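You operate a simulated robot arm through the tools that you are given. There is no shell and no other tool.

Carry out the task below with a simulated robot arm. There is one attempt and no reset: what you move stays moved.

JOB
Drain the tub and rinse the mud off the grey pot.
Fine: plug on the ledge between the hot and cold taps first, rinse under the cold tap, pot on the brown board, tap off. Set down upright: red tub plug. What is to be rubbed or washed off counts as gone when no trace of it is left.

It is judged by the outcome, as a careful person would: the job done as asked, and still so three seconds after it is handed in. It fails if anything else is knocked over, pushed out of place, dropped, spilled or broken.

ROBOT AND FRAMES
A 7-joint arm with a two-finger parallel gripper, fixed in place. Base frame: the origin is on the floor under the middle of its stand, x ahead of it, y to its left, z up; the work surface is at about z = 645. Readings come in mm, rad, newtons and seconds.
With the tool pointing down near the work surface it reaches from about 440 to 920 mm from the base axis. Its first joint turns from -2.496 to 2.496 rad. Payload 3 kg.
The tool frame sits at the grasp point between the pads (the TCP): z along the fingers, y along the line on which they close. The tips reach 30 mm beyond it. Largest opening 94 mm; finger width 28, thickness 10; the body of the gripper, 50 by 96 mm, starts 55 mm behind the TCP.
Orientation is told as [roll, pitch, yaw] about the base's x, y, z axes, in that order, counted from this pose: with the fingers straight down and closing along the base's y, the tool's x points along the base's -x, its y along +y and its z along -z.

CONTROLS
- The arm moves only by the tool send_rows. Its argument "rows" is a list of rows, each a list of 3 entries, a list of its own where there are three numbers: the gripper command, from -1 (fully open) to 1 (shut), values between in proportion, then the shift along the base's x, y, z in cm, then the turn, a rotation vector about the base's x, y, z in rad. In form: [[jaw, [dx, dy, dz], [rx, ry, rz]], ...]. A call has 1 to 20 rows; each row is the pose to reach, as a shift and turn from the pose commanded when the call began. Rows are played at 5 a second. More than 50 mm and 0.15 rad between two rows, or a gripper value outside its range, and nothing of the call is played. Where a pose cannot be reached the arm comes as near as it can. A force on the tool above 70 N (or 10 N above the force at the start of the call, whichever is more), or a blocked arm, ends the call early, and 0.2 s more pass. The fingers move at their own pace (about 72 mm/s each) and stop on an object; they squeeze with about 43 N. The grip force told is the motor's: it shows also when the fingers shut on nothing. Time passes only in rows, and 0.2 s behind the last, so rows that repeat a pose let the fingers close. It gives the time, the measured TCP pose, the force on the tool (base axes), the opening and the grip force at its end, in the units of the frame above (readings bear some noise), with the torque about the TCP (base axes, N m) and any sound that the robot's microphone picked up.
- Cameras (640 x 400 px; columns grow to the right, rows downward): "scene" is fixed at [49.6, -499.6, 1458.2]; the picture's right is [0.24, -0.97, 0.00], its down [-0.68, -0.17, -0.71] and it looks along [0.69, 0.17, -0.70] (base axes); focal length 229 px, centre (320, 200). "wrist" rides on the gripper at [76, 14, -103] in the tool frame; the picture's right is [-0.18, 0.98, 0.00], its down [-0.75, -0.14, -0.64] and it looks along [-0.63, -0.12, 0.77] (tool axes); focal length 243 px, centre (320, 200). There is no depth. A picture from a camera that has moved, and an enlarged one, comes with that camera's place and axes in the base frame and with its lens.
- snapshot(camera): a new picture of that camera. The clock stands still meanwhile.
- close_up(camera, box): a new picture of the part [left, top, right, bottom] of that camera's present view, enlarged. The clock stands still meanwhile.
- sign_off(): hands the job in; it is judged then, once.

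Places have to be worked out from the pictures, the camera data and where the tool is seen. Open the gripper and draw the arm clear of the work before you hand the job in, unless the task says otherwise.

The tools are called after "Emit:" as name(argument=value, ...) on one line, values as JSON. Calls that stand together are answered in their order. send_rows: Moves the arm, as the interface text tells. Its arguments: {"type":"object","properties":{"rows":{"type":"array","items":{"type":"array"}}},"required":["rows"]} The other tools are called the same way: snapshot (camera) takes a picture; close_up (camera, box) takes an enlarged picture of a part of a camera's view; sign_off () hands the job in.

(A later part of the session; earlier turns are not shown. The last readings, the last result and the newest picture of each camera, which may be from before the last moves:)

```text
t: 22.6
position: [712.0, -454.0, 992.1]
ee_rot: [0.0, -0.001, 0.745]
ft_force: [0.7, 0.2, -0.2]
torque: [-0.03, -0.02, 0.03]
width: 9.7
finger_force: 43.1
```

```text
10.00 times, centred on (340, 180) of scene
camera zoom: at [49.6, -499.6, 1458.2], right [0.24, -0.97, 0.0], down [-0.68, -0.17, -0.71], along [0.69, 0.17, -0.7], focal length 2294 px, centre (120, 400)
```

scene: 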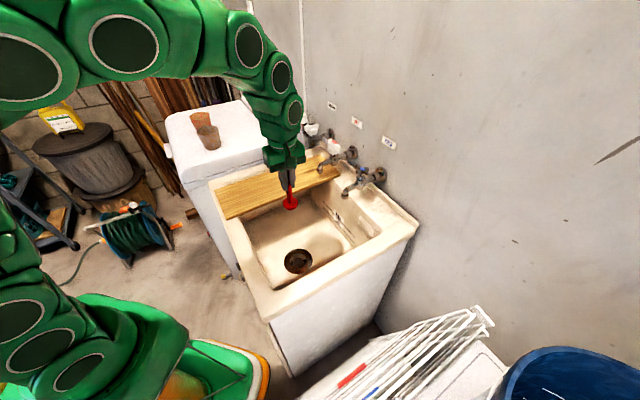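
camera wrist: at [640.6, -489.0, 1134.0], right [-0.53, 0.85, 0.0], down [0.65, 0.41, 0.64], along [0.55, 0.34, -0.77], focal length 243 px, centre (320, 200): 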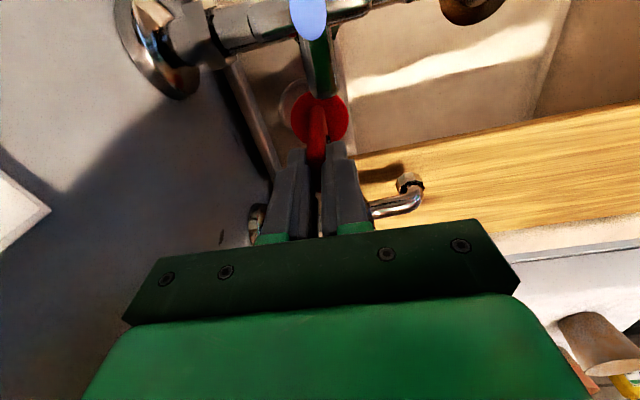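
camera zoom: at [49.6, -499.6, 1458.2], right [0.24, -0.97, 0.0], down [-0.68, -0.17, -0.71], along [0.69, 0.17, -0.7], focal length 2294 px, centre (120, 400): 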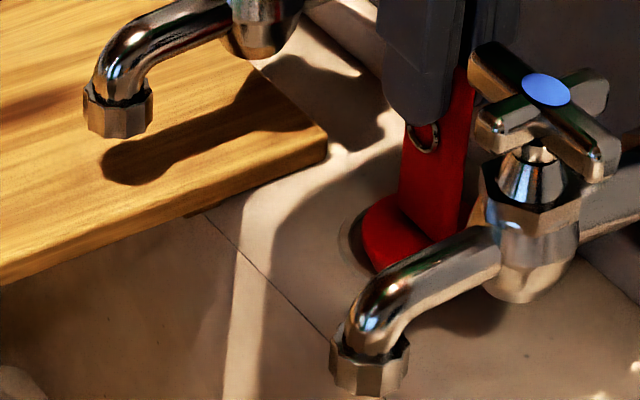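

The plug still moves down with the fingers and no force shows. Two more small steps.

Emit:
send_rows(rows=[[1, [0, 0, -0.2], [0, 0, 0]], [1, [0, 0, -0.2], [0, 0, 0]]])

Emit:
send_rows(rows=[[1, [0, 0, -0.2], [0, 0, 0]], [1, [0, 0, -0.2], [0, 0, 0]]])

Emit:
close_up(camera="scene", box=[320, 160, 360, 200])

```text
t: 23.2
position: [711.6, -454.4, 990.0]
ee_rot: [-0.002, 0.0, 0.745]
ft_force: [-0.4, 0.3, 7.9]
torque: [0.03, 0.11, 0.01]
width: 9.9
finger_force: 42.6
```

```text
t: 23.8
position: [711.6, -452.8, 991.3]
ee_rot: [-0.002, 0.0, 0.743]
ft_force: [-3.3, 1.0, 39.1]
torque: [0.1, 0.37, -0.04]
width: 9.9
finger_force: 43.2
```

```text
10.00 times, centred on (340, 180) of scene
camera zoom: at [49.6, -499.6, 1458.2], right [0.24, -0.97, 0.0], down [-0.68, -0.17, -0.71], along [0.69, 0.17, -0.7], focal length 2294 px, centre (120, 400)
```

zoom: 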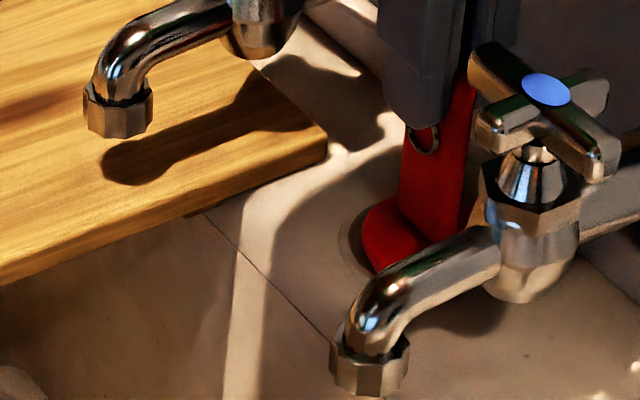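

Contact is firm (39 N at z≈991), so the plug stands on the ledge. I relieve the pressure by 2 mm, then open the fingers modestly.

Emit:
send_rows(rows=[[1, [0, 0, 0.15], [0, 0, 0]], [1, [0, 0, 0.2], [0, 0, 0]], [0.6, [0, 0, 0.2], [0, 0, 0]], [0.4, [0, 0, 0.2], [0, 0, 0]], [0.4, [0, 0, 0.2], [0, 0, 0]]])

Emit:
close_up(camera="wrist", box=[240, 60, 400, 220])

Emit:
close_up(camera="scene", box=[310, 140, 370, 200])

```text
t: 25.0
position: [711.3, -453.5, 991.6]
ee_rot: [0.001, 0.0, 0.743]
ft_force: [-0.3, 0.6, -0.3]
torque: [0.01, 0.0, -0.02]
width: 28.0
finger_force: 0.0
```

```text
2.50 times, centred on (320, 140) of wrist
camera zoom: at [645.1, -494.0, 1093.6], right [-0.53, 0.85, 0.0], down [0.65, 0.41, 0.64], along [0.54, 0.34, -0.77], focal length 606 px, centre (320, 350)
```

zoom: 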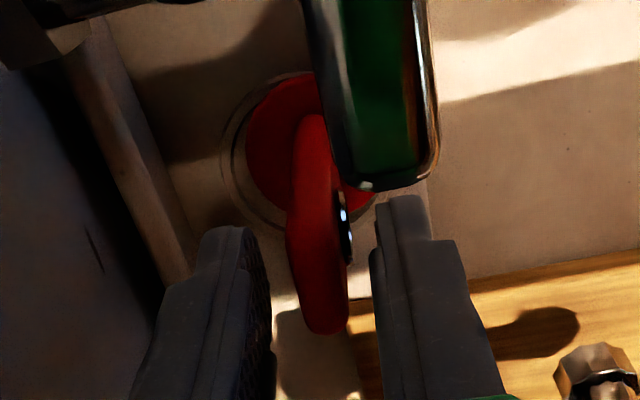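

```text
6.67 times, centred on (340, 170) of scene
camera zoom: at [49.6, -499.6, 1458.2], right [0.24, -0.97, 0.0], down [-0.68, -0.17, -0.71], along [0.69, 0.17, -0.7], focal length 1530 px, centre (187, 400)
```

zoom: 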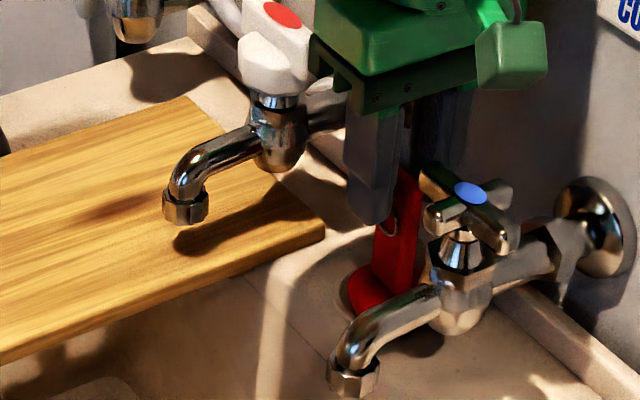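

The plug stands upright in the circle, fingers are clear on both sides. I lift straight up and then back away from the wall.

Emit:
send_rows(rows=[[0.4, [0, 0, 1], [0, 0, 0]], [0.4, [0, 0, 3], [0, 0, 0]], [0.4, [0, 0, 6], [0, 0, 0]], [0.4, [0, 0, 9], [0, 0, 0]], [0.4, [0, 0, 12], [0, 0, 0]], [0.2, [-2, 2, 14], [0, 0, 0]], [0, [-5, 5, 15], [0, 0, 0]], [-0.3, [-8, 8, 16], [0, 0, 0]], [-0.3, [-8, 8, 16], [0, 0, 0]]])

Emit:
snapshot(camera="wrist")

Emit:
close_up(camera="scene", box=[290, 110, 420, 220])

```text
t: 27.0
position: [631.0, -373.0, 1153.0]
ee_rot: [0.0, 0.0, 0.743]
ft_force: [-0.1, -0.9, 0.3]
torque: [0.0, 0.02, 0.01]
width: 61.5
finger_force: 0.0
out of reach, approached as far as the arm can: row 5
```

```text
taken
camera wrist: at [564.9, -413.5, 1254.4], right [-0.53, 0.85, 0.0], down [0.65, 0.41, 0.64], along [0.54, 0.34, -0.77], focal length 243 px, centre (320, 200)
```

wrist: 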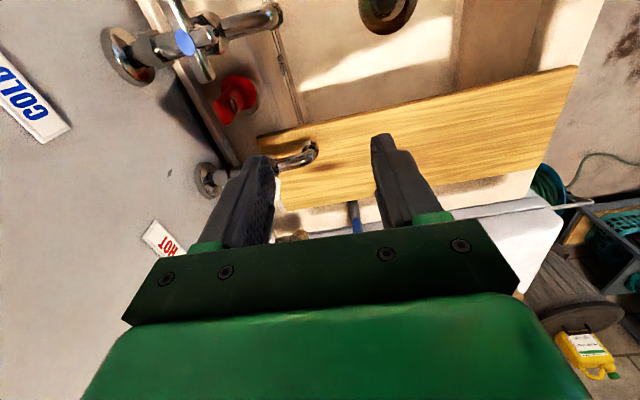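

```text
3.64 times, centred on (355, 165) of scene
camera zoom: at [49.6, -499.6, 1458.2], right [0.24, -0.97, 0.0], down [-0.68, -0.17, -0.71], along [0.69, 0.17, -0.7], focal length 834 px, centre (193, 327)
```

zoom: 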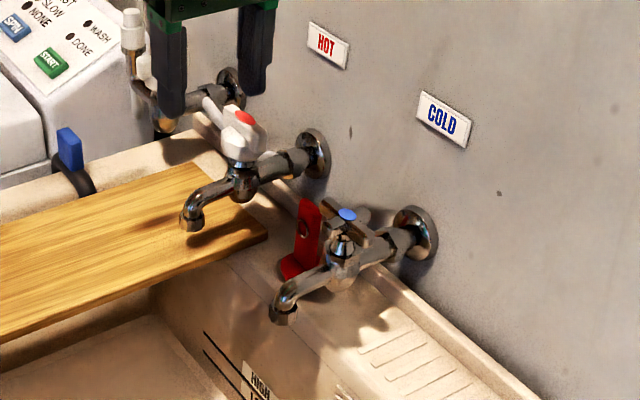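

The plug stands upright on the ledge between the taps. Next I examine the cold tap's cross handle to plan turning it on.

Emit:
close_up(camera="wrist", box=[80, 0, 320, 150])

Emit:
close_up(camera="scene", box=[325, 150, 395, 200])

```text
2.67 times, centred on (200, 75) of wrist
camera zoom: at [564.9, -413.5, 1254.4], right [-0.53, 0.85, 0.0], down [0.65, 0.41, 0.64], along [0.54, 0.34, -0.77], focal length 647 px, centre (640, 533)
```

zoom: 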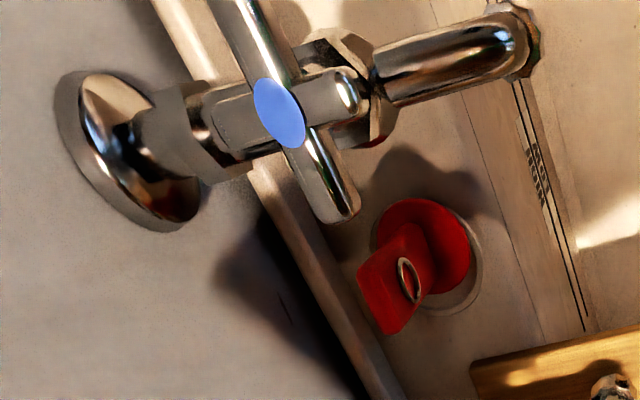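

```text
8.00 times, centred on (360, 175) of scene
camera zoom: at [49.6, -499.6, 1458.2], right [0.24, -0.97, 0.0], down [-0.68, -0.17, -0.71], along [0.69, 0.17, -0.7], focal length 1836 px, centre (0, 400)
```

zoom: 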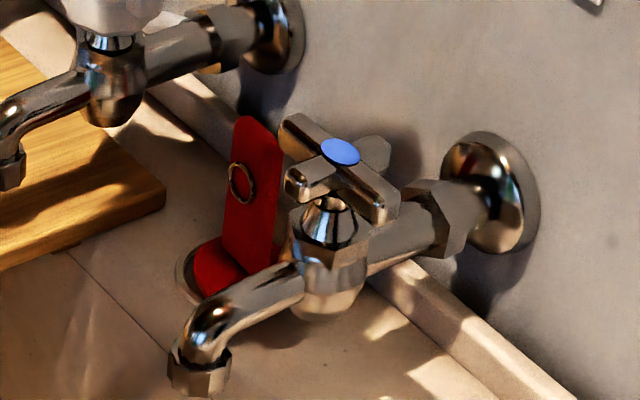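

The cold tap's cross handle centre is ≈ (646,-489), top ≈ 1024, long bar along the wall (±31 mm), short bar across (±22 mm). I move above it with yaw 0 so the open fingers will drop into the gaps between the arms.

Emit:
send_rows(rows=[[-1, [0.2, -1.6, -0.5], [0, 0, -0.1]], [-1, [0.4, -3.3, -1.0], [0, 0, -0.22]], [-1, [0.6, -5.0, -1.5], [0, 0, -0.34]], [-1, [0.85, -6.7, -2.0], [0, 0, -0.46]], [-1, [1.05, -8.4, -2.5], [0, 0, -0.58]], [-1, [1.25, -10.0, -3.0], [0, 0, -0.68]], [-1, [1.46, -11.62, -3.8], [0, 0, -0.743]], [-1, [1.46, -11.62, -3.8], [0, 0, -0.743]]])

Emit:
snapshot(camera="wrist")

Emit:
snapshot(camera="scene")

```text
t: 28.8
position: [646.4, -489.6, 1113.3]
ee_rot: [-0.001, 0.0, -0.001]
ft_force: [-0.7, 0.6, -0.6]
torque: [0.03, -0.01, -0.02]
width: 94.0
finger_force: 0.1
```

```text
taken
camera wrist: at [569.4, -475.1, 1215.3], right [0.18, 0.98, 0.0], down [0.75, -0.14, 0.64], along [0.63, -0.12, -0.77], focal length 243 px, centre (320, 200)
```

wrist: 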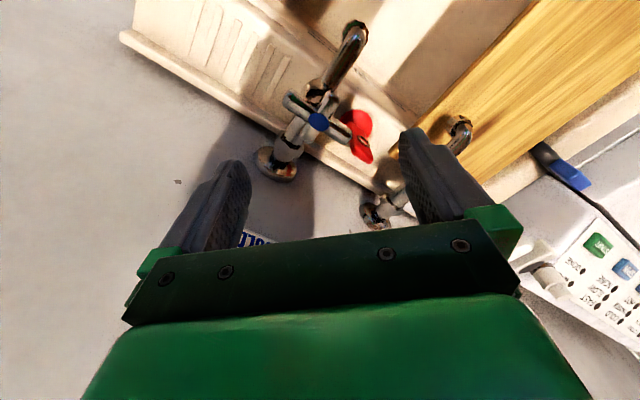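

```text
taken
```

scene: 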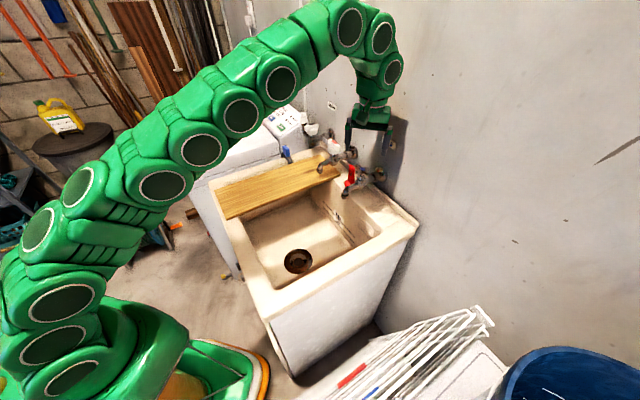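

The handle appears right under the gripper. I zoom to verify arms and finger gaps.

Emit:
close_up(camera="wrist", box=[220, 60, 420, 200])

Emit:
close_up(camera="scene", box=[320, 90, 420, 200])

```text
2.86 times, centred on (320, 130) of wrist
camera zoom: at [569.4, -475.1, 1215.3], right [0.18, 0.98, 0.0], down [0.75, -0.14, 0.64], along [0.63, -0.12, -0.77], focal length 693 px, centre (320, 400)
```

zoom: 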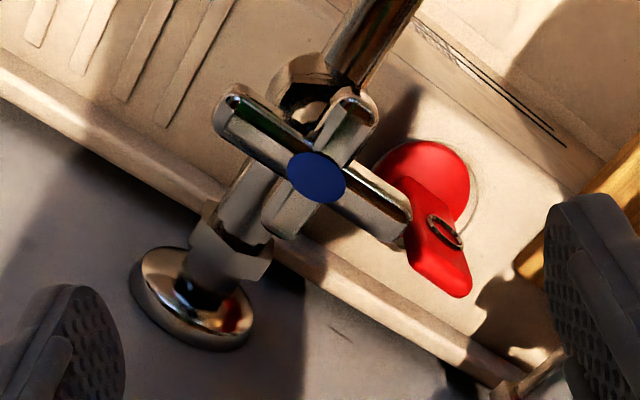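

```text
3.64 times, centred on (370, 145) of scene
camera zoom: at [49.6, -499.6, 1458.2], right [0.24, -0.97, 0.0], down [-0.68, -0.17, -0.71], along [0.69, 0.17, -0.7], focal length 834 px, centre (138, 400)
```

zoom: 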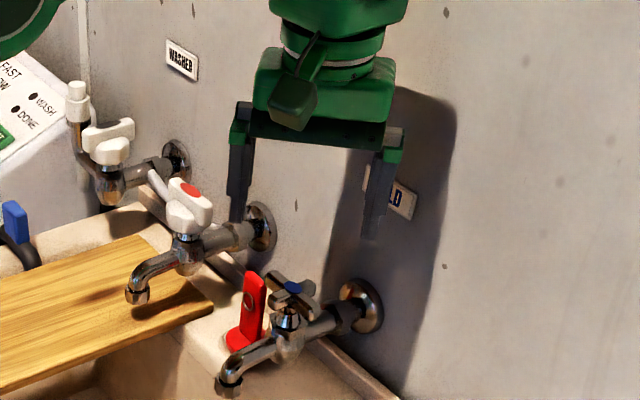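

Arms check out: long bar at ≈46° azimuth, fingers will come down in the gaps along y. I descend to TCP z≈1028 (tips ≈ 998, above the tap body).

Emit:
send_rows(rows=[[-1, [0, -0.1, -2.5], [0, 0, 0]], [-1, [0, -0.1, -5], [0, 0, 0]], [-1, [0, -0.1, -7], [0, 0, 0]], [-1, [0, -0.1, -8.6], [0, 0, 0]], [-1, [0, -0.1, -8.6], [0, 0, 0]]])

Emit:
close_up(camera="wrist", box=[200, 60, 440, 240])

Emit:
close_up(camera="scene", box=[320, 90, 420, 200])

```text
t: 30.0
position: [646.8, -490.7, 1026.2]
ee_rot: [0.0, 0.001, 0.001]
ft_force: [-0.7, -0.5, 0.2]
torque: [-0.01, 0.01, 0.0]
width: 93.9
finger_force: 0.1
```

```text
2.22 times, centred on (320, 150) of wrist
camera zoom: at [569.0, -476.0, 1129.6], right [0.18, 0.98, 0.0], down [0.75, -0.14, 0.64], along [0.63, -0.12, -0.77], focal length 539 px, centre (320, 311)
```

zoom: 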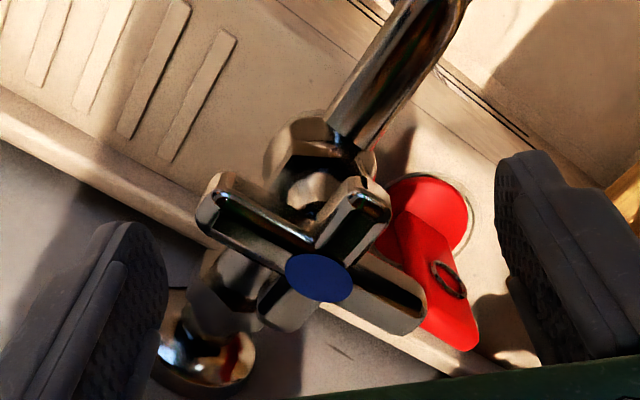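

```text
3.64 times, centred on (370, 145) of scene
camera zoom: at [49.6, -499.6, 1458.2], right [0.24, -0.97, 0.0], down [-0.68, -0.17, -0.71], along [0.69, 0.17, -0.7], focal length 834 px, centre (138, 400)
```

zoom: 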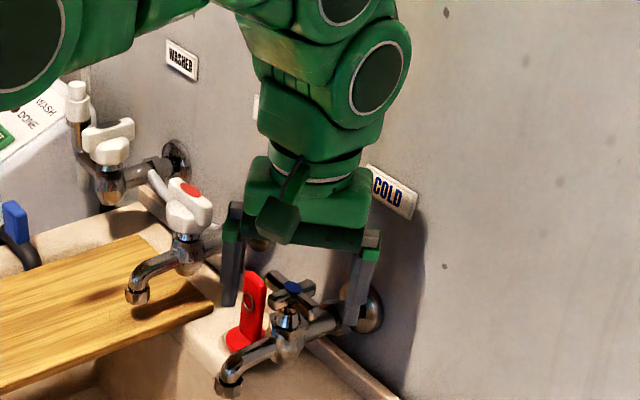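

The handle centre is exactly at the TCP. I close the fingers into the gaps between the arms.

Emit:
send_rows(rows=[[-0.5, [0, 0, 0], [0, 0, 0]], [-0.2, [0, 0, 0], [0, 0, 0]], [0, [0, 0, 0], [0, 0, 0]], [0.3, [0, 0, 0], [0, 0, 0]], [0.3, [0, 0, 0], [0, 0, 0]]])

Emit:
close_up(camera="wrist", box=[200, 60, 440, 240])

```text
t: 31.2
position: [646.2, -492.6, 1027.8]
ee_rot: [-0.002, 0.0, -0.001]
ft_force: [11.4, -25.0, -0.7]
torque: [-0.34, -0.31, 1.45]
width: 45.8
finger_force: 45.6
```

```text
2.22 times, centred on (320, 150) of wrist
camera zoom: at [568.9, -477.1, 1129.7], right [0.18, 0.98, 0.0], down [0.75, -0.14, 0.64], along [0.63, -0.12, -0.77], focal length 539 px, centre (320, 311)
```

zoom: 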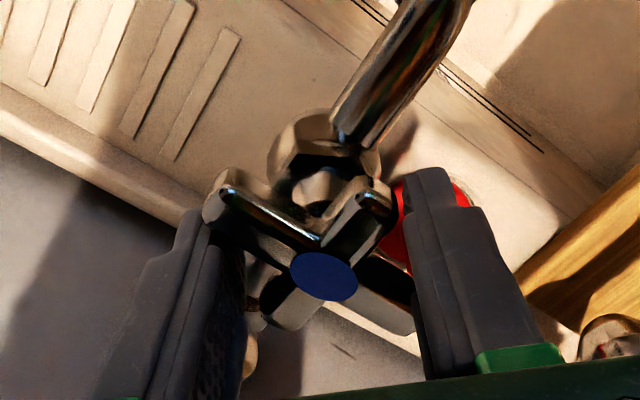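

The fingers grip the cross (45.8 mm) with a squeeze torque tending to tighten it. I shift 1.5 mm to relieve the side load and turn counter-clockwise in small steps.

Emit:
send_rows(rows=[[0.3, [0.05, -0.15, 0], [0, 0, 0]], [0.3, [0.05, -0.15, 0], [0, 0, 0.08]], [0.3, [0.05, -0.15, 0], [0, 0, 0.16]], [0.3, [0.05, -0.15, 0], [0, 0, 0.24]], [0.3, [0.05, -0.15, 0], [0, 0, 0.24]]])

Emit:
snapshot(camera="wrist")

Emit:
close_up(camera="scene", box=[280, 120, 420, 280])

```text
t: 32.4
position: [647.8, -491.5, 1026.4]
ee_rot: [0.0, 0.0, 0.243]
ft_force: [5.6, 10.1, 15.6]
torque: [1.49, 0.44, 0.01]
width: 44.8
finger_force: 44.9
```

```text
taken
camera wrist: at [568.8, -495.1, 1130.0], right [-0.06, 1.0, 0.0], down [0.77, 0.04, 0.64], along [0.64, 0.04, -0.77], focal length 243 px, centre (320, 200)
```

wrist: 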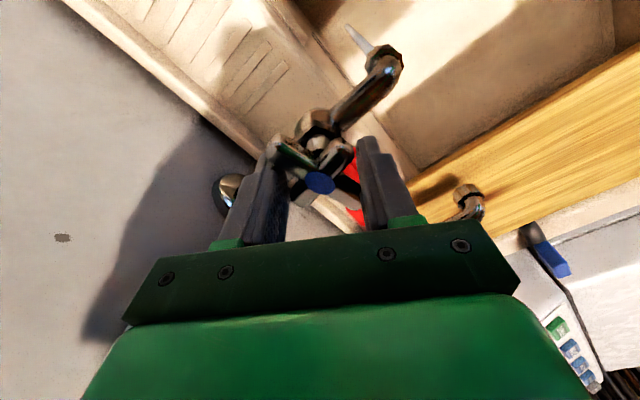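

```text
2.50 times, centred on (350, 200) of scene
camera zoom: at [49.6, -499.6, 1458.2], right [0.24, -0.97, 0.0], down [-0.68, -0.17, -0.71], along [0.69, 0.17, -0.7], focal length 574 px, centre (245, 200)
```

zoom: 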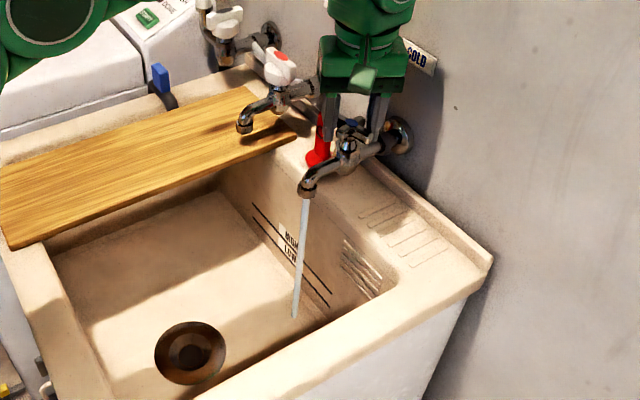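

Water is already flowing from the cold spout after a small turn. I open it slightly more to see how the flow changes.

Emit:
send_rows(rows=[[0.3, [0, 0, 0], [0, 0, 0.08]], [0.3, [0, 0, 0], [0, 0, 0.16]], [0.3, [0, 0, 0], [0, 0, 0.24]], [0.3, [0, 0, 0], [0, 0, 0.24]]])

Emit:
close_up(camera="scene", box=[280, 120, 420, 280])

```text
t: 33.4
position: [647.5, -491.9, 1027.8]
ee_rot: [0.0, -0.001, 0.481]
ft_force: [0.2, 22.2, 14.4]
torque: [0.33, 0.59, 0.03]
width: 44.5
finger_force: 45.3
```

```text
2.50 times, centred on (350, 200) of scene
camera zoom: at [49.6, -499.6, 1458.2], right [0.24, -0.97, 0.0], down [-0.68, -0.17, -0.71], along [0.69, 0.17, -0.7], focal length 574 px, centre (245, 200)
```

zoom: 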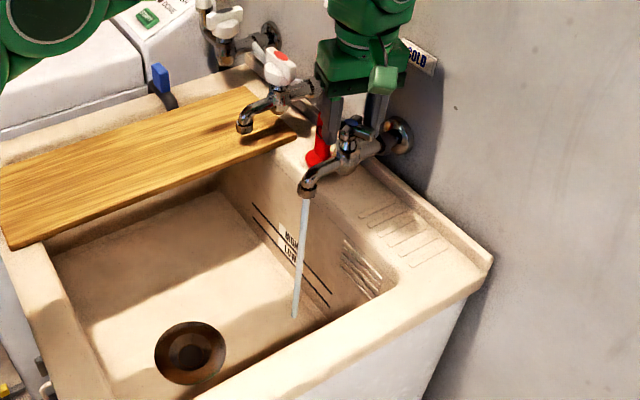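

The flow looks steady, a clean stream falling straight into the tub. I release the handle, rise, and back off toward the pots.

Emit:
send_rows(rows=[[-0.2, [0, 0, 0], [0, 0, 0]], [-0.6, [0, 0, 0], [0, 0, 0]], [-0.6, [0, 0, 2], [0, 0, 0]], [-0.6, [0, 0, 5], [0, 0, 0]], [-0.6, [0, 0, 8], [0, 0, 0]], [-0.6, [0, 0, 8], [0, 0, 0]]])

Emit:
close_up(camera="scene", box=[280, 120, 420, 280])

Emit:
close_up(camera="wrist", box=[200, 0, 440, 200])

```text
t: 34.8
position: [645.3, -492.4, 1107.1]
ee_rot: [-0.001, 0.003, 0.48]
ft_force: [0.4, 0.9, -0.8]
torque: [-0.02, -0.01, 0.03]
width: 75.1
finger_force: 0.1
```

```text
2.50 times, centred on (350, 200) of scene
camera zoom: at [49.6, -499.6, 1458.2], right [0.24, -0.97, 0.0], down [-0.68, -0.17, -0.71], along [0.69, 0.17, -0.7], focal length 574 px, centre (245, 200)
```

zoom: 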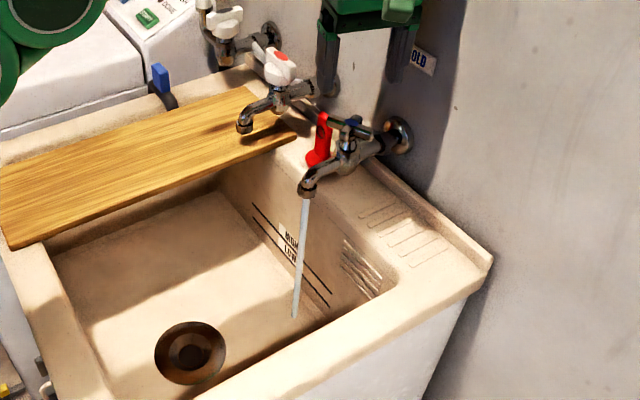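

```text
2.00 times, centred on (320, 100) of wrist
camera zoom: at [571.7, -514.2, 1209.8], right [-0.29, 0.96, 0.0], down [0.73, 0.22, 0.64], along [0.61, 0.19, -0.77], focal length 485 px, centre (320, 400)
```

zoom: 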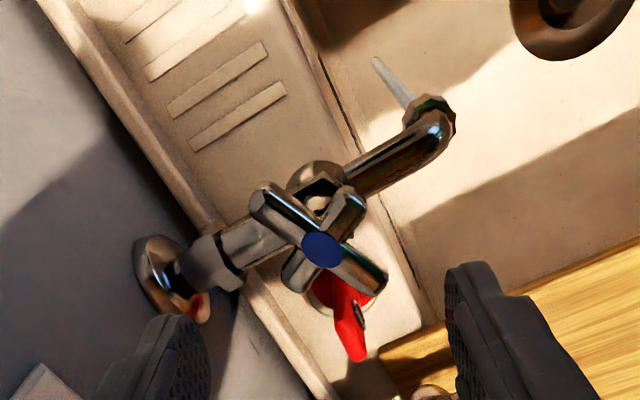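

The stream runs vertically at about (600,-448). Now I move over toward the pots on the washing machine with yaw back to 0 to look at them.

Emit:
send_rows(rows=[[-0.6, [-1.5, 3.7, 1.5], [0, 0, -0.06]], [-0.6, [-3, 7.4, 3], [0, 0, -0.12]], [-0.6, [-4.5, 11.2, 4.3], [0, 0, -0.18]], [-0.6, [-4.5, 15.8, 4.3], [0, 0, -0.24]], [-0.6, [-4.5, 20.5, 4.3], [0, 0, -0.3]], [-0.6, [-4.5, 25.2, 4.3], [0, 0, -0.36]], [-0.6, [-4.5, 29.9, 4.3], [0, 0, -0.42]], [-0.6, [-4.5, 34.6, 4.3], [0, 0, -0.48]], [-0.6, [-4.5, 39.3, 4.3], [0, 0, -0.48]], [-0.6, [-4.5, 44, 4.3], [0, 0, -0.48]], [-0.6, [-4.5, 48.7, 4.3], [0, 0, -0.48]], [-0.6, [-4.5, 53.4, 4.3], [0, 0, -0.48]], [-0.6, [-4.5, 58, 4.3], [0, 0, -0.48]], [-0.6, [-4.5, 60, 4.3], [0, 0, -0.48]], [-0.6, [-4.5, 60, 4.3], [0, 0, -0.48]]])

Emit:
snapshot(camera="wrist")

Emit:
snapshot(camera="scene")

```text
t: 38.0
position: [602.2, 108.5, 1150.0]
ee_rot: [0.0, 0.001, 0.001]
ft_force: [0.5, 0.4, -0.3]
torque: [-0.01, 0.02, -0.02]
width: 75.2
finger_force: 0.1
```

```text
taken
camera wrist: at [524.5, 122.8, 1252.0], right [0.18, 0.98, 0.0], down [0.75, -0.14, 0.64], along [0.63, -0.12, -0.77], focal length 243 px, centre (320, 200)
```

wrist: 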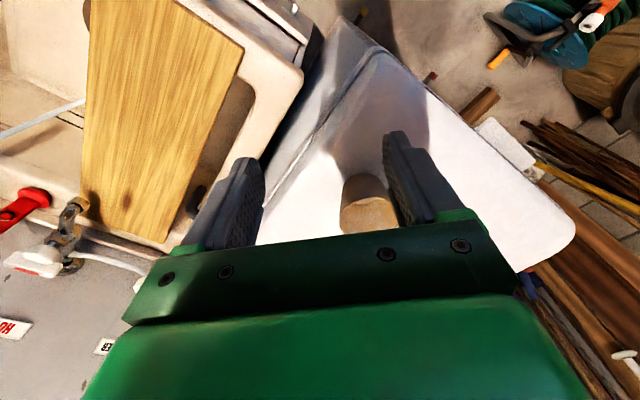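

```text
taken
```

scene: 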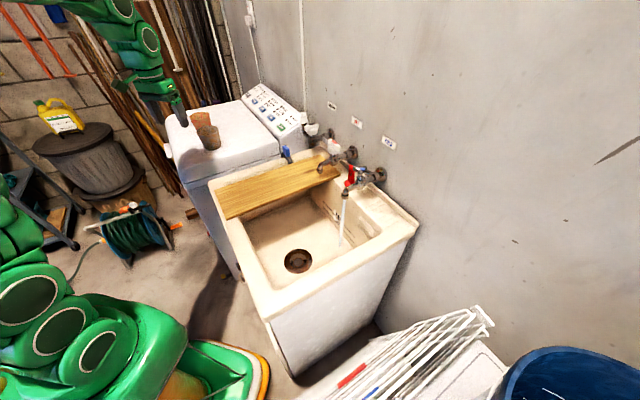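

The grey pot is partly hidden behind the gripper. I move the gripper over it at z≈1110 (tips well above the rim) to get a better view.

Emit:
send_rows(rows=[[-0.6, [3, 0.8, -1], [0, 0, 0]], [-0.6, [6, 1.6, -2], [0, 0, 0]], [-0.6, [9, 2.4, -3], [0, 0, 0]], [-0.6, [12.5, 3.2, -4], [0, 0, 0]], [-0.6, [12.5, 3.2, -4], [0, 0, 0]]])

Emit:
snapshot(camera="wrist")

Emit:
close_up(camera="scene", box=[140, 50, 260, 170])

```text
t: 39.2
position: [726.7, 140.7, 1110.1]
ee_rot: [0.001, 0.0, 0.001]
ft_force: [0.0, 0.4, 0.7]
torque: [-0.03, 0.02, 0.01]
width: 75.3
finger_force: 0.1
```

```text
taken
camera wrist: at [649.5, 155.3, 1212.3], right [0.18, 0.98, 0.0], down [0.75, -0.14, 0.64], along [0.63, -0.12, -0.77], focal length 243 px, centre (320, 200)
```

wrist: 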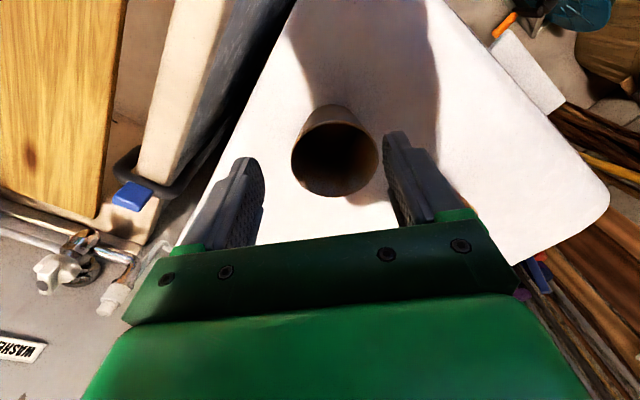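

```text
3.33 times, centred on (200, 110) of scene
camera zoom: at [49.6, -499.6, 1458.2], right [0.24, -0.97, 0.0], down [-0.68, -0.17, -0.71], along [0.69, 0.17, -0.7], focal length 765 px, centre (720, 500)
```

zoom: 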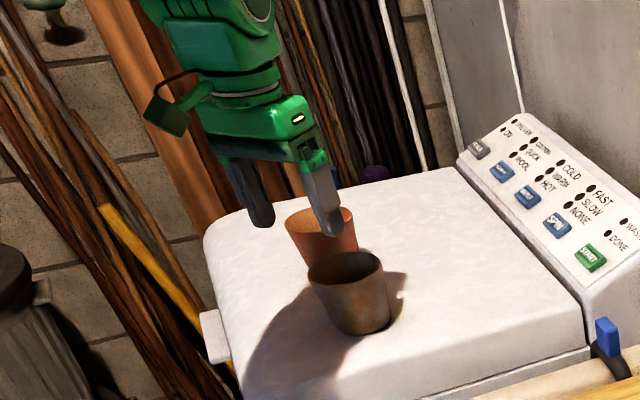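

Rim centre of the grey pot works out at ≈ (773,147,1002), outer diameter ≈ 88 mm. I'll pinch its wall from above on the side toward az 135°, so I turn to yaw 45° and hover over that rim point with fingers about 40 mm apart.

Emit:
send_rows(rows=[[-0.3, [0.3, 0.6, -0.5], [0, 0, 0.13]], [0, [0.6, 1.2, -1.0], [0, 0, 0.26]], [0.15, [0.9, 1.8, -1.5], [0, 0, 0.39]], [0.15, [1.2, 2.4, -2.0], [0, 0, 0.52]], [0.15, [1.5, 3.0, -2.5], [0, 0, 0.65]], [0.15, [1.7, 3.57, -3.0], [0, 0, 0.785]], [0.15, [1.7, 3.57, -3.0], [0, 0, 0.785]]])

Emit:
snapshot(camera="wrist")

Emit:
close_up(camera="scene", box=[160, 60, 260, 160])

```text
t: 40.8
position: [744.4, 175.0, 1080.2]
ee_rot: [0.001, 0.0, 0.787]
ft_force: [0.3, -0.2, -0.8]
torque: [0.0, -0.01, -0.01]
width: 39.9
finger_force: 0.1
```

```text
taken
camera wrist: at [678.9, 132.6, 1182.8], right [-0.57, 0.82, 0.0], down [0.63, 0.43, 0.64], along [0.53, 0.36, -0.77], focal length 243 px, centre (320, 200)
```

wrist: 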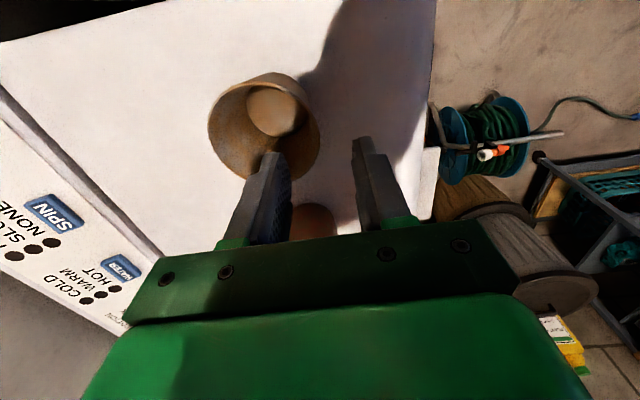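

```text
4.00 times, centred on (210, 110) of scene
camera zoom: at [49.6, -499.6, 1458.2], right [0.24, -0.97, 0.0], down [-0.68, -0.17, -0.71], along [0.69, 0.17, -0.7], focal length 918 px, centre (760, 560)
```

zoom: 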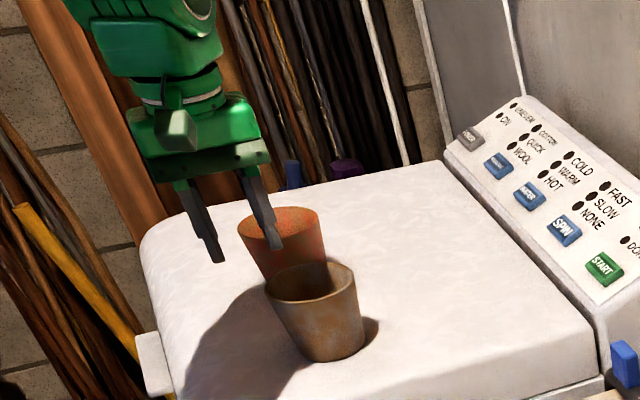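

The pot lies left of the fingers as planned. I zoom to get the rim ellipse precisely before descending.

Emit:
close_up(camera="wrist", box=[190, 50, 400, 200])

Emit:
close_up(camera="scene", box=[210, 100, 260, 150])

```text
2.67 times, centred on (295, 125) of wrist
camera zoom: at [678.9, 132.6, 1182.8], right [-0.57, 0.82, 0.0], down [0.63, 0.43, 0.64], along [0.53, 0.36, -0.77], focal length 647 px, centre (387, 400)
```

zoom: 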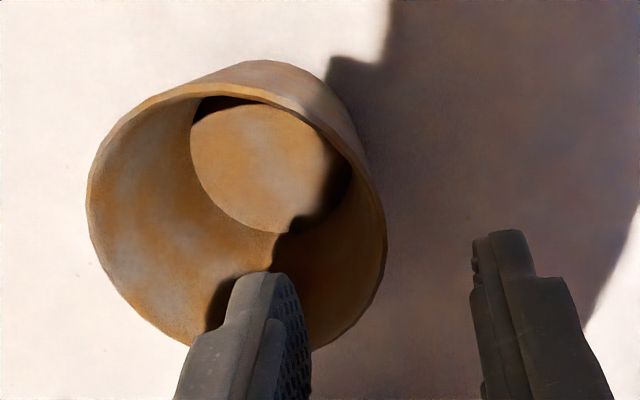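

```text
8.00 times, centred on (235, 125) of scene
camera zoom: at [49.6, -499.6, 1458.2], right [0.24, -0.97, 0.0], down [-0.68, -0.17, -0.71], along [0.69, 0.17, -0.7], focal length 1836 px, centre (1000, 800)
```

zoom: 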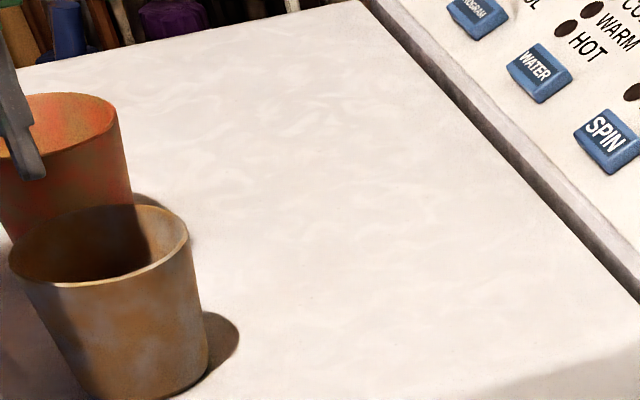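

Refined: rim centre ≈ (771,144.5,1005), radius 43. I lean the tool 8° to match the wall's slope and descend so one finger goes inside and one outside the rim.

Emit:
send_rows(rows=[[0.15, [-0.1, -0.05, 0], [-0.05, -0.05, 0]], [0.15, [-0.25, -0.13, 0], [-0.099, -0.099, 0]], [0.15, [-0.25, -0.13, -2.0], [-0.099, -0.099, 0]], [0.15, [-0.25, -0.13, -4.0], [-0.099, -0.099, 0]], [0.15, [-0.25, -0.13, -5.5], [-0.099, -0.099, 0]], [0.15, [-0.25, -0.13, -5.5], [-0.099, -0.099, 0]]])

Emit:
close_up(camera="wrist", box=[190, 50, 400, 240])

Emit:
close_up(camera="scene", box=[160, 60, 260, 160])

```text
t: 42.2
position: [740.8, 174.1, 1024.0]
ee_rot: [-0.14, -0.001, 0.785]
ft_force: [0.2, -0.4, 0.1]
torque: [0.03, 0.0, 0.01]
width: 40.2
finger_force: 0.1
```

```text
2.11 times, centred on (295, 145) of wrist
camera zoom: at [666.8, 141.3, 1124.3], right [-0.56, 0.82, -0.14], down [0.57, 0.5, 0.66], along [0.6, 0.29, -0.74], focal length 511 px, centre (373, 316)
```

zoom: 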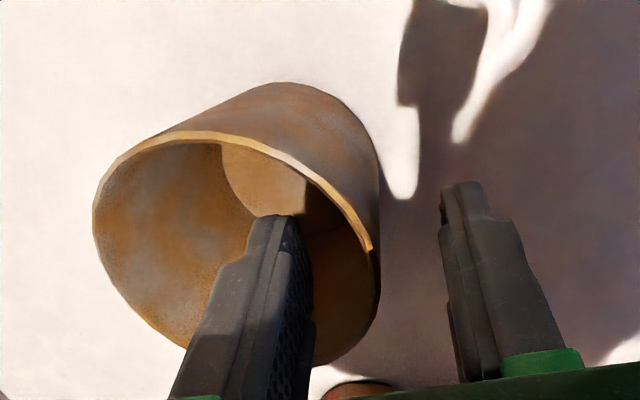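

```text
4.00 times, centred on (210, 110) of scene
camera zoom: at [49.6, -499.6, 1458.2], right [0.24, -0.97, 0.0], down [-0.68, -0.17, -0.71], along [0.69, 0.17, -0.7], focal length 918 px, centre (760, 560)
```

zoom: 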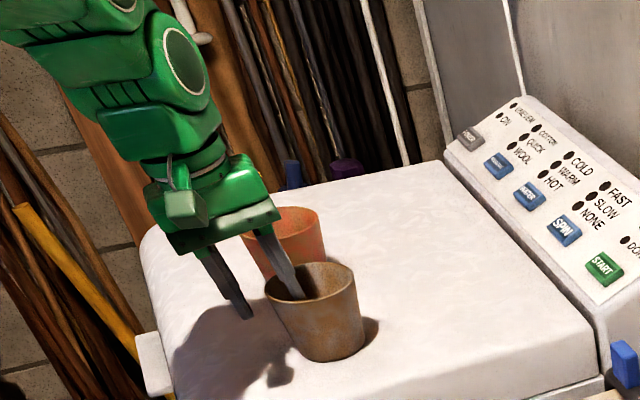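

The pot wall is midway between the fingers. I descend the last 17 mm and close on the wall.

Emit:
send_rows(rows=[[0.15, [0.1, 0, -1.0], [0, 0, 0]], [0.15, [0.1, 0, -1.7], [0, 0, 0]], [0.4, [0.1, 0, -1.7], [0, 0, 0]], [0.6, [0.1, 0, -1.7], [0, 0, 0]], [0.8, [0.1, 0, -1.7], [0, 0, 0]], [1, [0.1, 0, -1.7], [0, 0, 0]], [1, [0.1, 0, -1.7], [0, 0, 0]]])

Emit:
close_up(camera="wrist", box=[190, 50, 400, 240])

Emit:
close_up(camera="scene", box=[160, 60, 260, 160])

```text
t: 43.8
position: [742.5, 173.7, 1007.1]
ee_rot: [-0.139, 0.002, 0.785]
ft_force: [-0.6, 0.2, 0.1]
torque: [-0.01, -0.01, 0.02]
width: 8.8
finger_force: 42.5
```

```text
2.11 times, centred on (295, 145) of wrist
camera zoom: at [667.7, 140.7, 1107.1], right [-0.56, 0.82, -0.14], down [0.57, 0.5, 0.65], along [0.6, 0.29, -0.74], focal length 511 px, centre (373, 316)
```

zoom: 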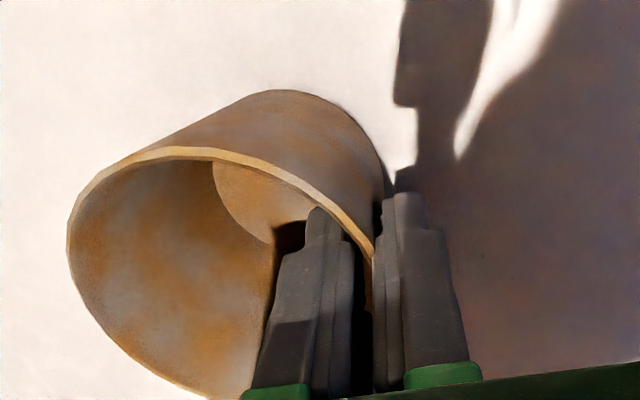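

```text
4.00 times, centred on (210, 110) of scene
camera zoom: at [49.6, -499.6, 1458.2], right [0.24, -0.97, 0.0], down [-0.68, -0.17, -0.71], along [0.69, 0.17, -0.7], focal length 918 px, centre (760, 560)
```

zoom: 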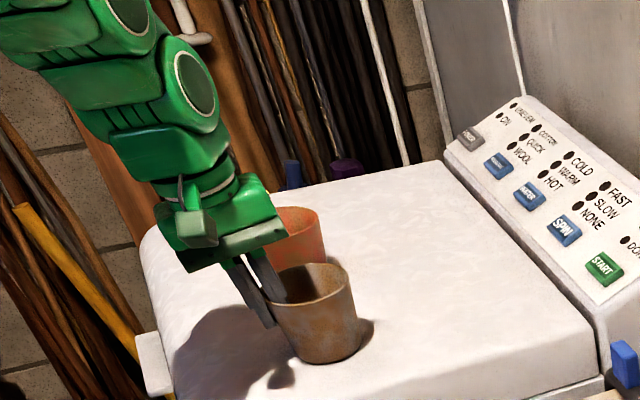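

The wall is held (8.8 mm, 43 N). I lift a little first and check the hold.

Emit:
send_rows(rows=[[1, [0, 0, 0.5], [0, 0, 0]], [1, [0, 0, 1.5], [0, 0, 0]], [1, [0, 0, 3], [0, 0, 0]], [1, [-1, 0, 5], [0, 0, 0]], [1, [-1, 0, 5], [0, 0, 0]]])

Emit:
snapshot(camera="wrist")

Emit:
close_up(camera="scene", box=[160, 60, 260, 160])

```text
t: 45.0
position: [732.6, 175.1, 1058.4]
ee_rot: [-0.141, 0.0, 0.785]
ft_force: [0.0, 0.5, -0.6]
torque: [0.02, 0.03, -0.03]
width: 8.6
finger_force: 42.6
```

```text
taken
camera wrist: at [657.2, 141.5, 1157.7], right [-0.56, 0.82, -0.14], down [0.57, 0.5, 0.65], along [0.6, 0.29, -0.74], focal length 243 px, centre (320, 200)
```

wrist: 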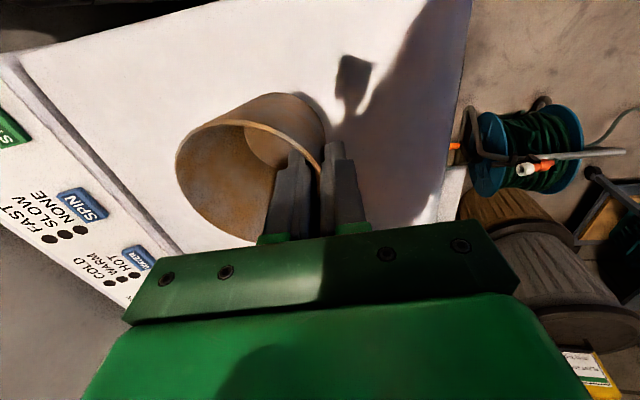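

```text
4.00 times, centred on (210, 110) of scene
camera zoom: at [49.6, -499.6, 1458.2], right [0.24, -0.97, 0.0], down [-0.68, -0.17, -0.71], along [0.69, 0.17, -0.7], focal length 918 px, centre (760, 560)
```

zoom: 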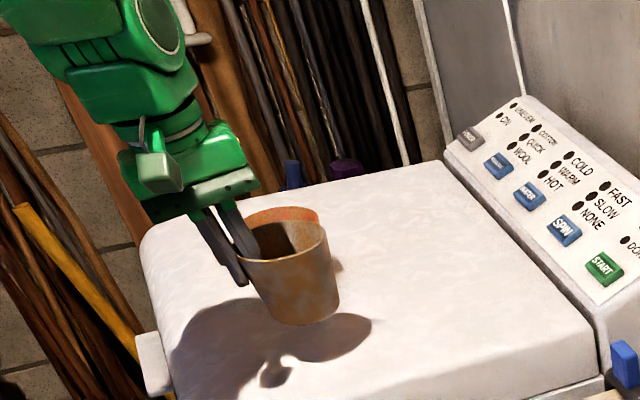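

The pot hangs upright and secure. I carry it high over the board to a point above the tub, well away from the taps.

Emit:
send_rows(rows=[[1, [-2.5, -1.8, 1.2], [0, 0, 0]], [1, [-5, -3.8, 2.4], [0, 0, 0]], [1, [-7.2, -5.6, 3.4], [0, 0, 0]], [1, [-9.3, -7.5, 4.2], [0, 0, 0]], [1, [-10.9, -11.7, 4.2], [0, 0, 0]], [1, [-12.5, -15.9, 4.2], [0, 0, 0]], [1, [-14.1, -20.1, 4.2], [0, 0, 0]], [1, [-15.7, -24.3, 4.2], [0, 0, 0]], [1, [-17.3, -28.5, 4.2], [0, 0, 0]], [1, [-18.9, -32.7, 4.2], [0, 0, 0]], [1, [-20.5, -36.9, 4.2], [0, 0, 0]], [1, [-22.1, -41.1, 4.2], [0, 0, 0]], [1, [-23.7, -45.3, 4.2], [0, 0, 0]], [1, [-25.3, -49.5, 4.2], [0, 0, 0]], [1, [-25.3, -49.5, 4.2], [0, 0, 0]]])

Emit:
snapshot(camera="wrist")

Emit:
snapshot(camera="scene")

```text
t: 48.2
position: [480.4, -321.4, 1100.2]
ee_rot: [-0.14, 0.002, 0.785]
ft_force: [-0.1, 0.4, -0.3]
torque: [0.01, 0.01, 0.02]
width: 8.6
finger_force: 42.3
```

```text
taken
camera wrist: at [404.9, -354.0, 1200.4], right [-0.56, 0.82, -0.14], down [0.57, 0.5, 0.65], along [0.6, 0.29, -0.74], focal length 243 px, centre (320, 200)
```

wrist: 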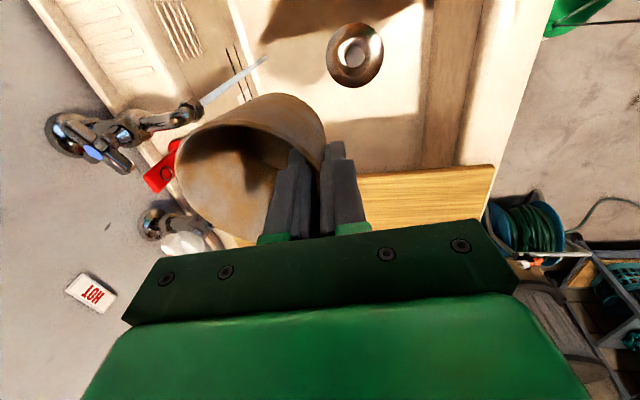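

```text
taken
```

scene: 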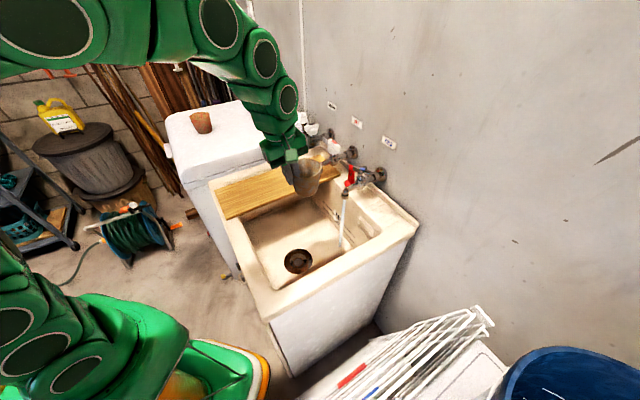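

The pot is over the tub. I record its mud state before rinsing, then tilt it and lower it.

Emit:
close_up(camera="scene", box=[270, 140, 350, 220])

Emit:
close_up(camera="wrist", box=[160, 70, 360, 250])

Emit:
send_rows(rows=[[1, [0, 0, -2.5], [-0.06, -0.06, 0]], [1, [0, 0, -6], [-0.12, -0.12, 0]], [1, [0, 0, -10], [-0.18, -0.18, 0]], [1, [0, 0, -14], [-0.247, -0.247, 0]], [1, [0, 0, -18], [-0.247, -0.247, 0]], [1, [0, 0, -21], [-0.247, -0.247, 0]], [1, [0, 0, -22.9], [-0.247, -0.247, 0]], [1, [0, 0, -22.9], [-0.247, -0.247, 0]]])

Emit:
snapshot(camera="wrist")

Emit:
snapshot(camera="scene")

```text
5.00 times, centred on (310, 180) of scene
camera zoom: at [49.6, -499.6, 1458.2], right [0.24, -0.97, 0.0], down [-0.68, -0.17, -0.71], along [0.69, 0.17, -0.7], focal length 1147 px, centre (370, 300)
```

zoom: 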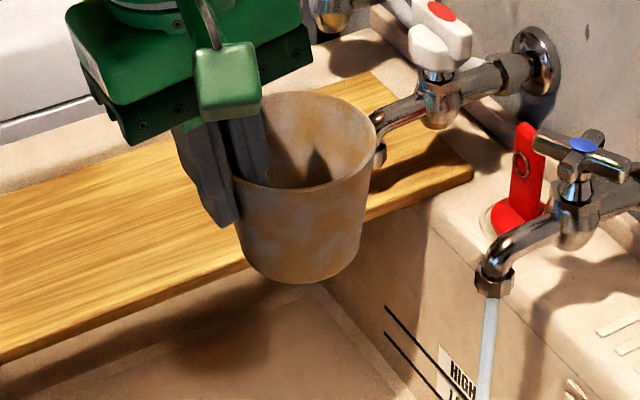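

```text
2.22 times, centred on (260, 160) of wrist
camera zoom: at [404.9, -354.0, 1200.4], right [-0.56, 0.82, -0.14], down [0.57, 0.5, 0.65], along [0.6, 0.29, -0.74], focal length 539 px, centre (453, 289)
```

zoom: 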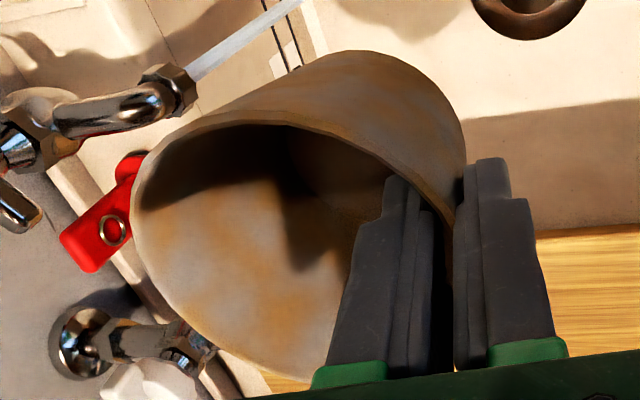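

```text
t: 50.0
position: [479.8, -320.5, 870.9]
ee_rot: [-0.489, 0.001, 0.784]
ft_force: [0.1, 0.2, -0.3]
torque: [0.04, -0.01, 0.0]
width: 8.9
finger_force: 42.6
```

```text
taken
camera wrist: at [381.6, -330.8, 954.6], right [-0.48, 0.74, -0.46], down [0.41, 0.66, 0.63], along [0.77, 0.12, -0.62], focal length 243 px, centre (320, 200)
```

wrist: 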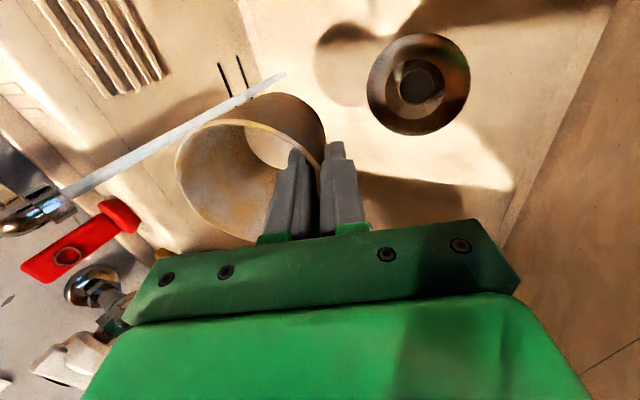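

```text
taken
```

scene: 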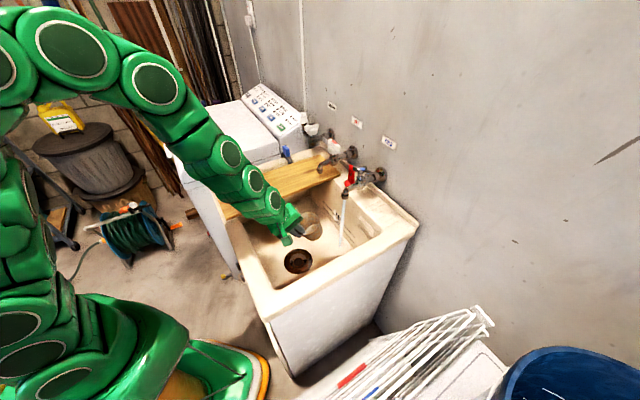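

The pot is tilted and inside the tub. I check the forearm's clearance over the board and rim before moving toward the stream.

Emit:
close_up(camera="scene", box=[200, 130, 400, 290])

```text
2.50 times, centred on (300, 210) of scene
camera zoom: at [49.6, -499.6, 1458.2], right [0.24, -0.97, 0.0], down [-0.68, -0.17, -0.71], along [0.69, 0.17, -0.7], focal length 574 px, centre (370, 175)
```

zoom: 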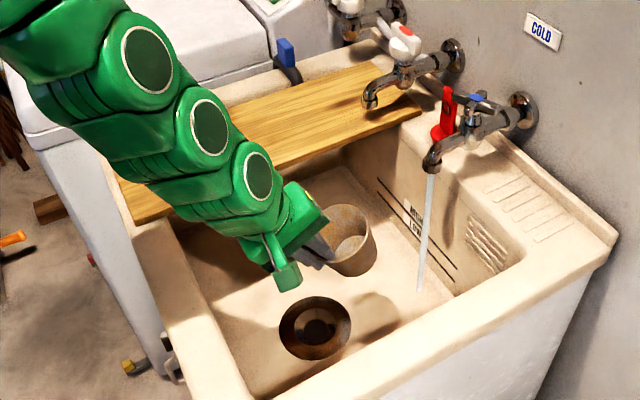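

Clearances look fine. I move the pot toward the stream, stopping just short of it to check alignment.

Emit:
send_rows(rows=[[1, [2, -2.2, 0], [0, 0, 0]], [1, [4, -4.4, 0], [0, 0, 0]], [1, [5, -5.7, 0], [0, 0, 0]], [1, [5, -5.7, 0], [0, 0, 0]]])

Emit:
close_up(camera="wrist", box=[0, 0, 400, 250])

Emit:
close_up(camera="scene", box=[270, 140, 390, 260])

```text
t: 51.0
position: [529.4, -378.2, 870.9]
ee_rot: [-0.489, 0.0, 0.786]
ft_force: [-0.3, -0.2, -0.8]
torque: [0.02, 0.01, 0.02]
width: 8.6
finger_force: 42.9
```

```text
1.60 times, centred on (200, 125) of wrist
camera zoom: at [431.6, -388.0, 954.5], right [-0.48, 0.74, -0.46], down [0.41, 0.66, 0.63], along [0.77, 0.12, -0.62], focal length 388 px, centre (512, 320)
```

zoom: 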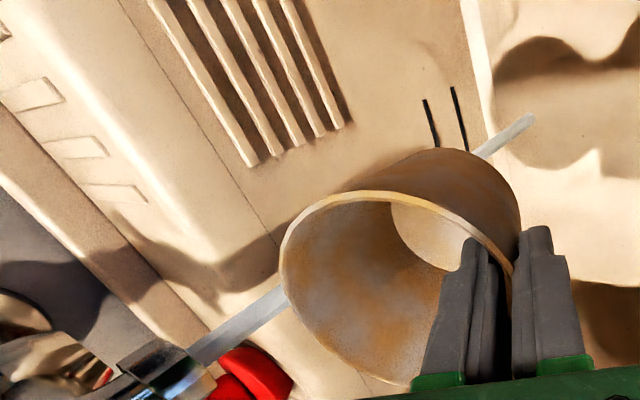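

```text
3.33 times, centred on (330, 200) of scene
camera zoom: at [49.6, -499.6, 1458.2], right [0.24, -0.97, 0.0], down [-0.68, -0.17, -0.71], along [0.69, 0.17, -0.7], focal length 765 px, centre (287, 200)
```

zoom: 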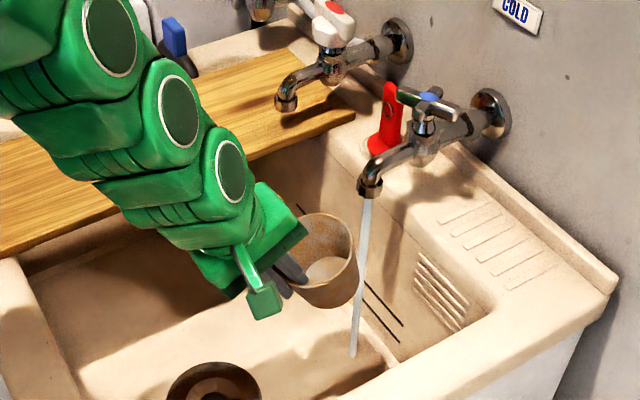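

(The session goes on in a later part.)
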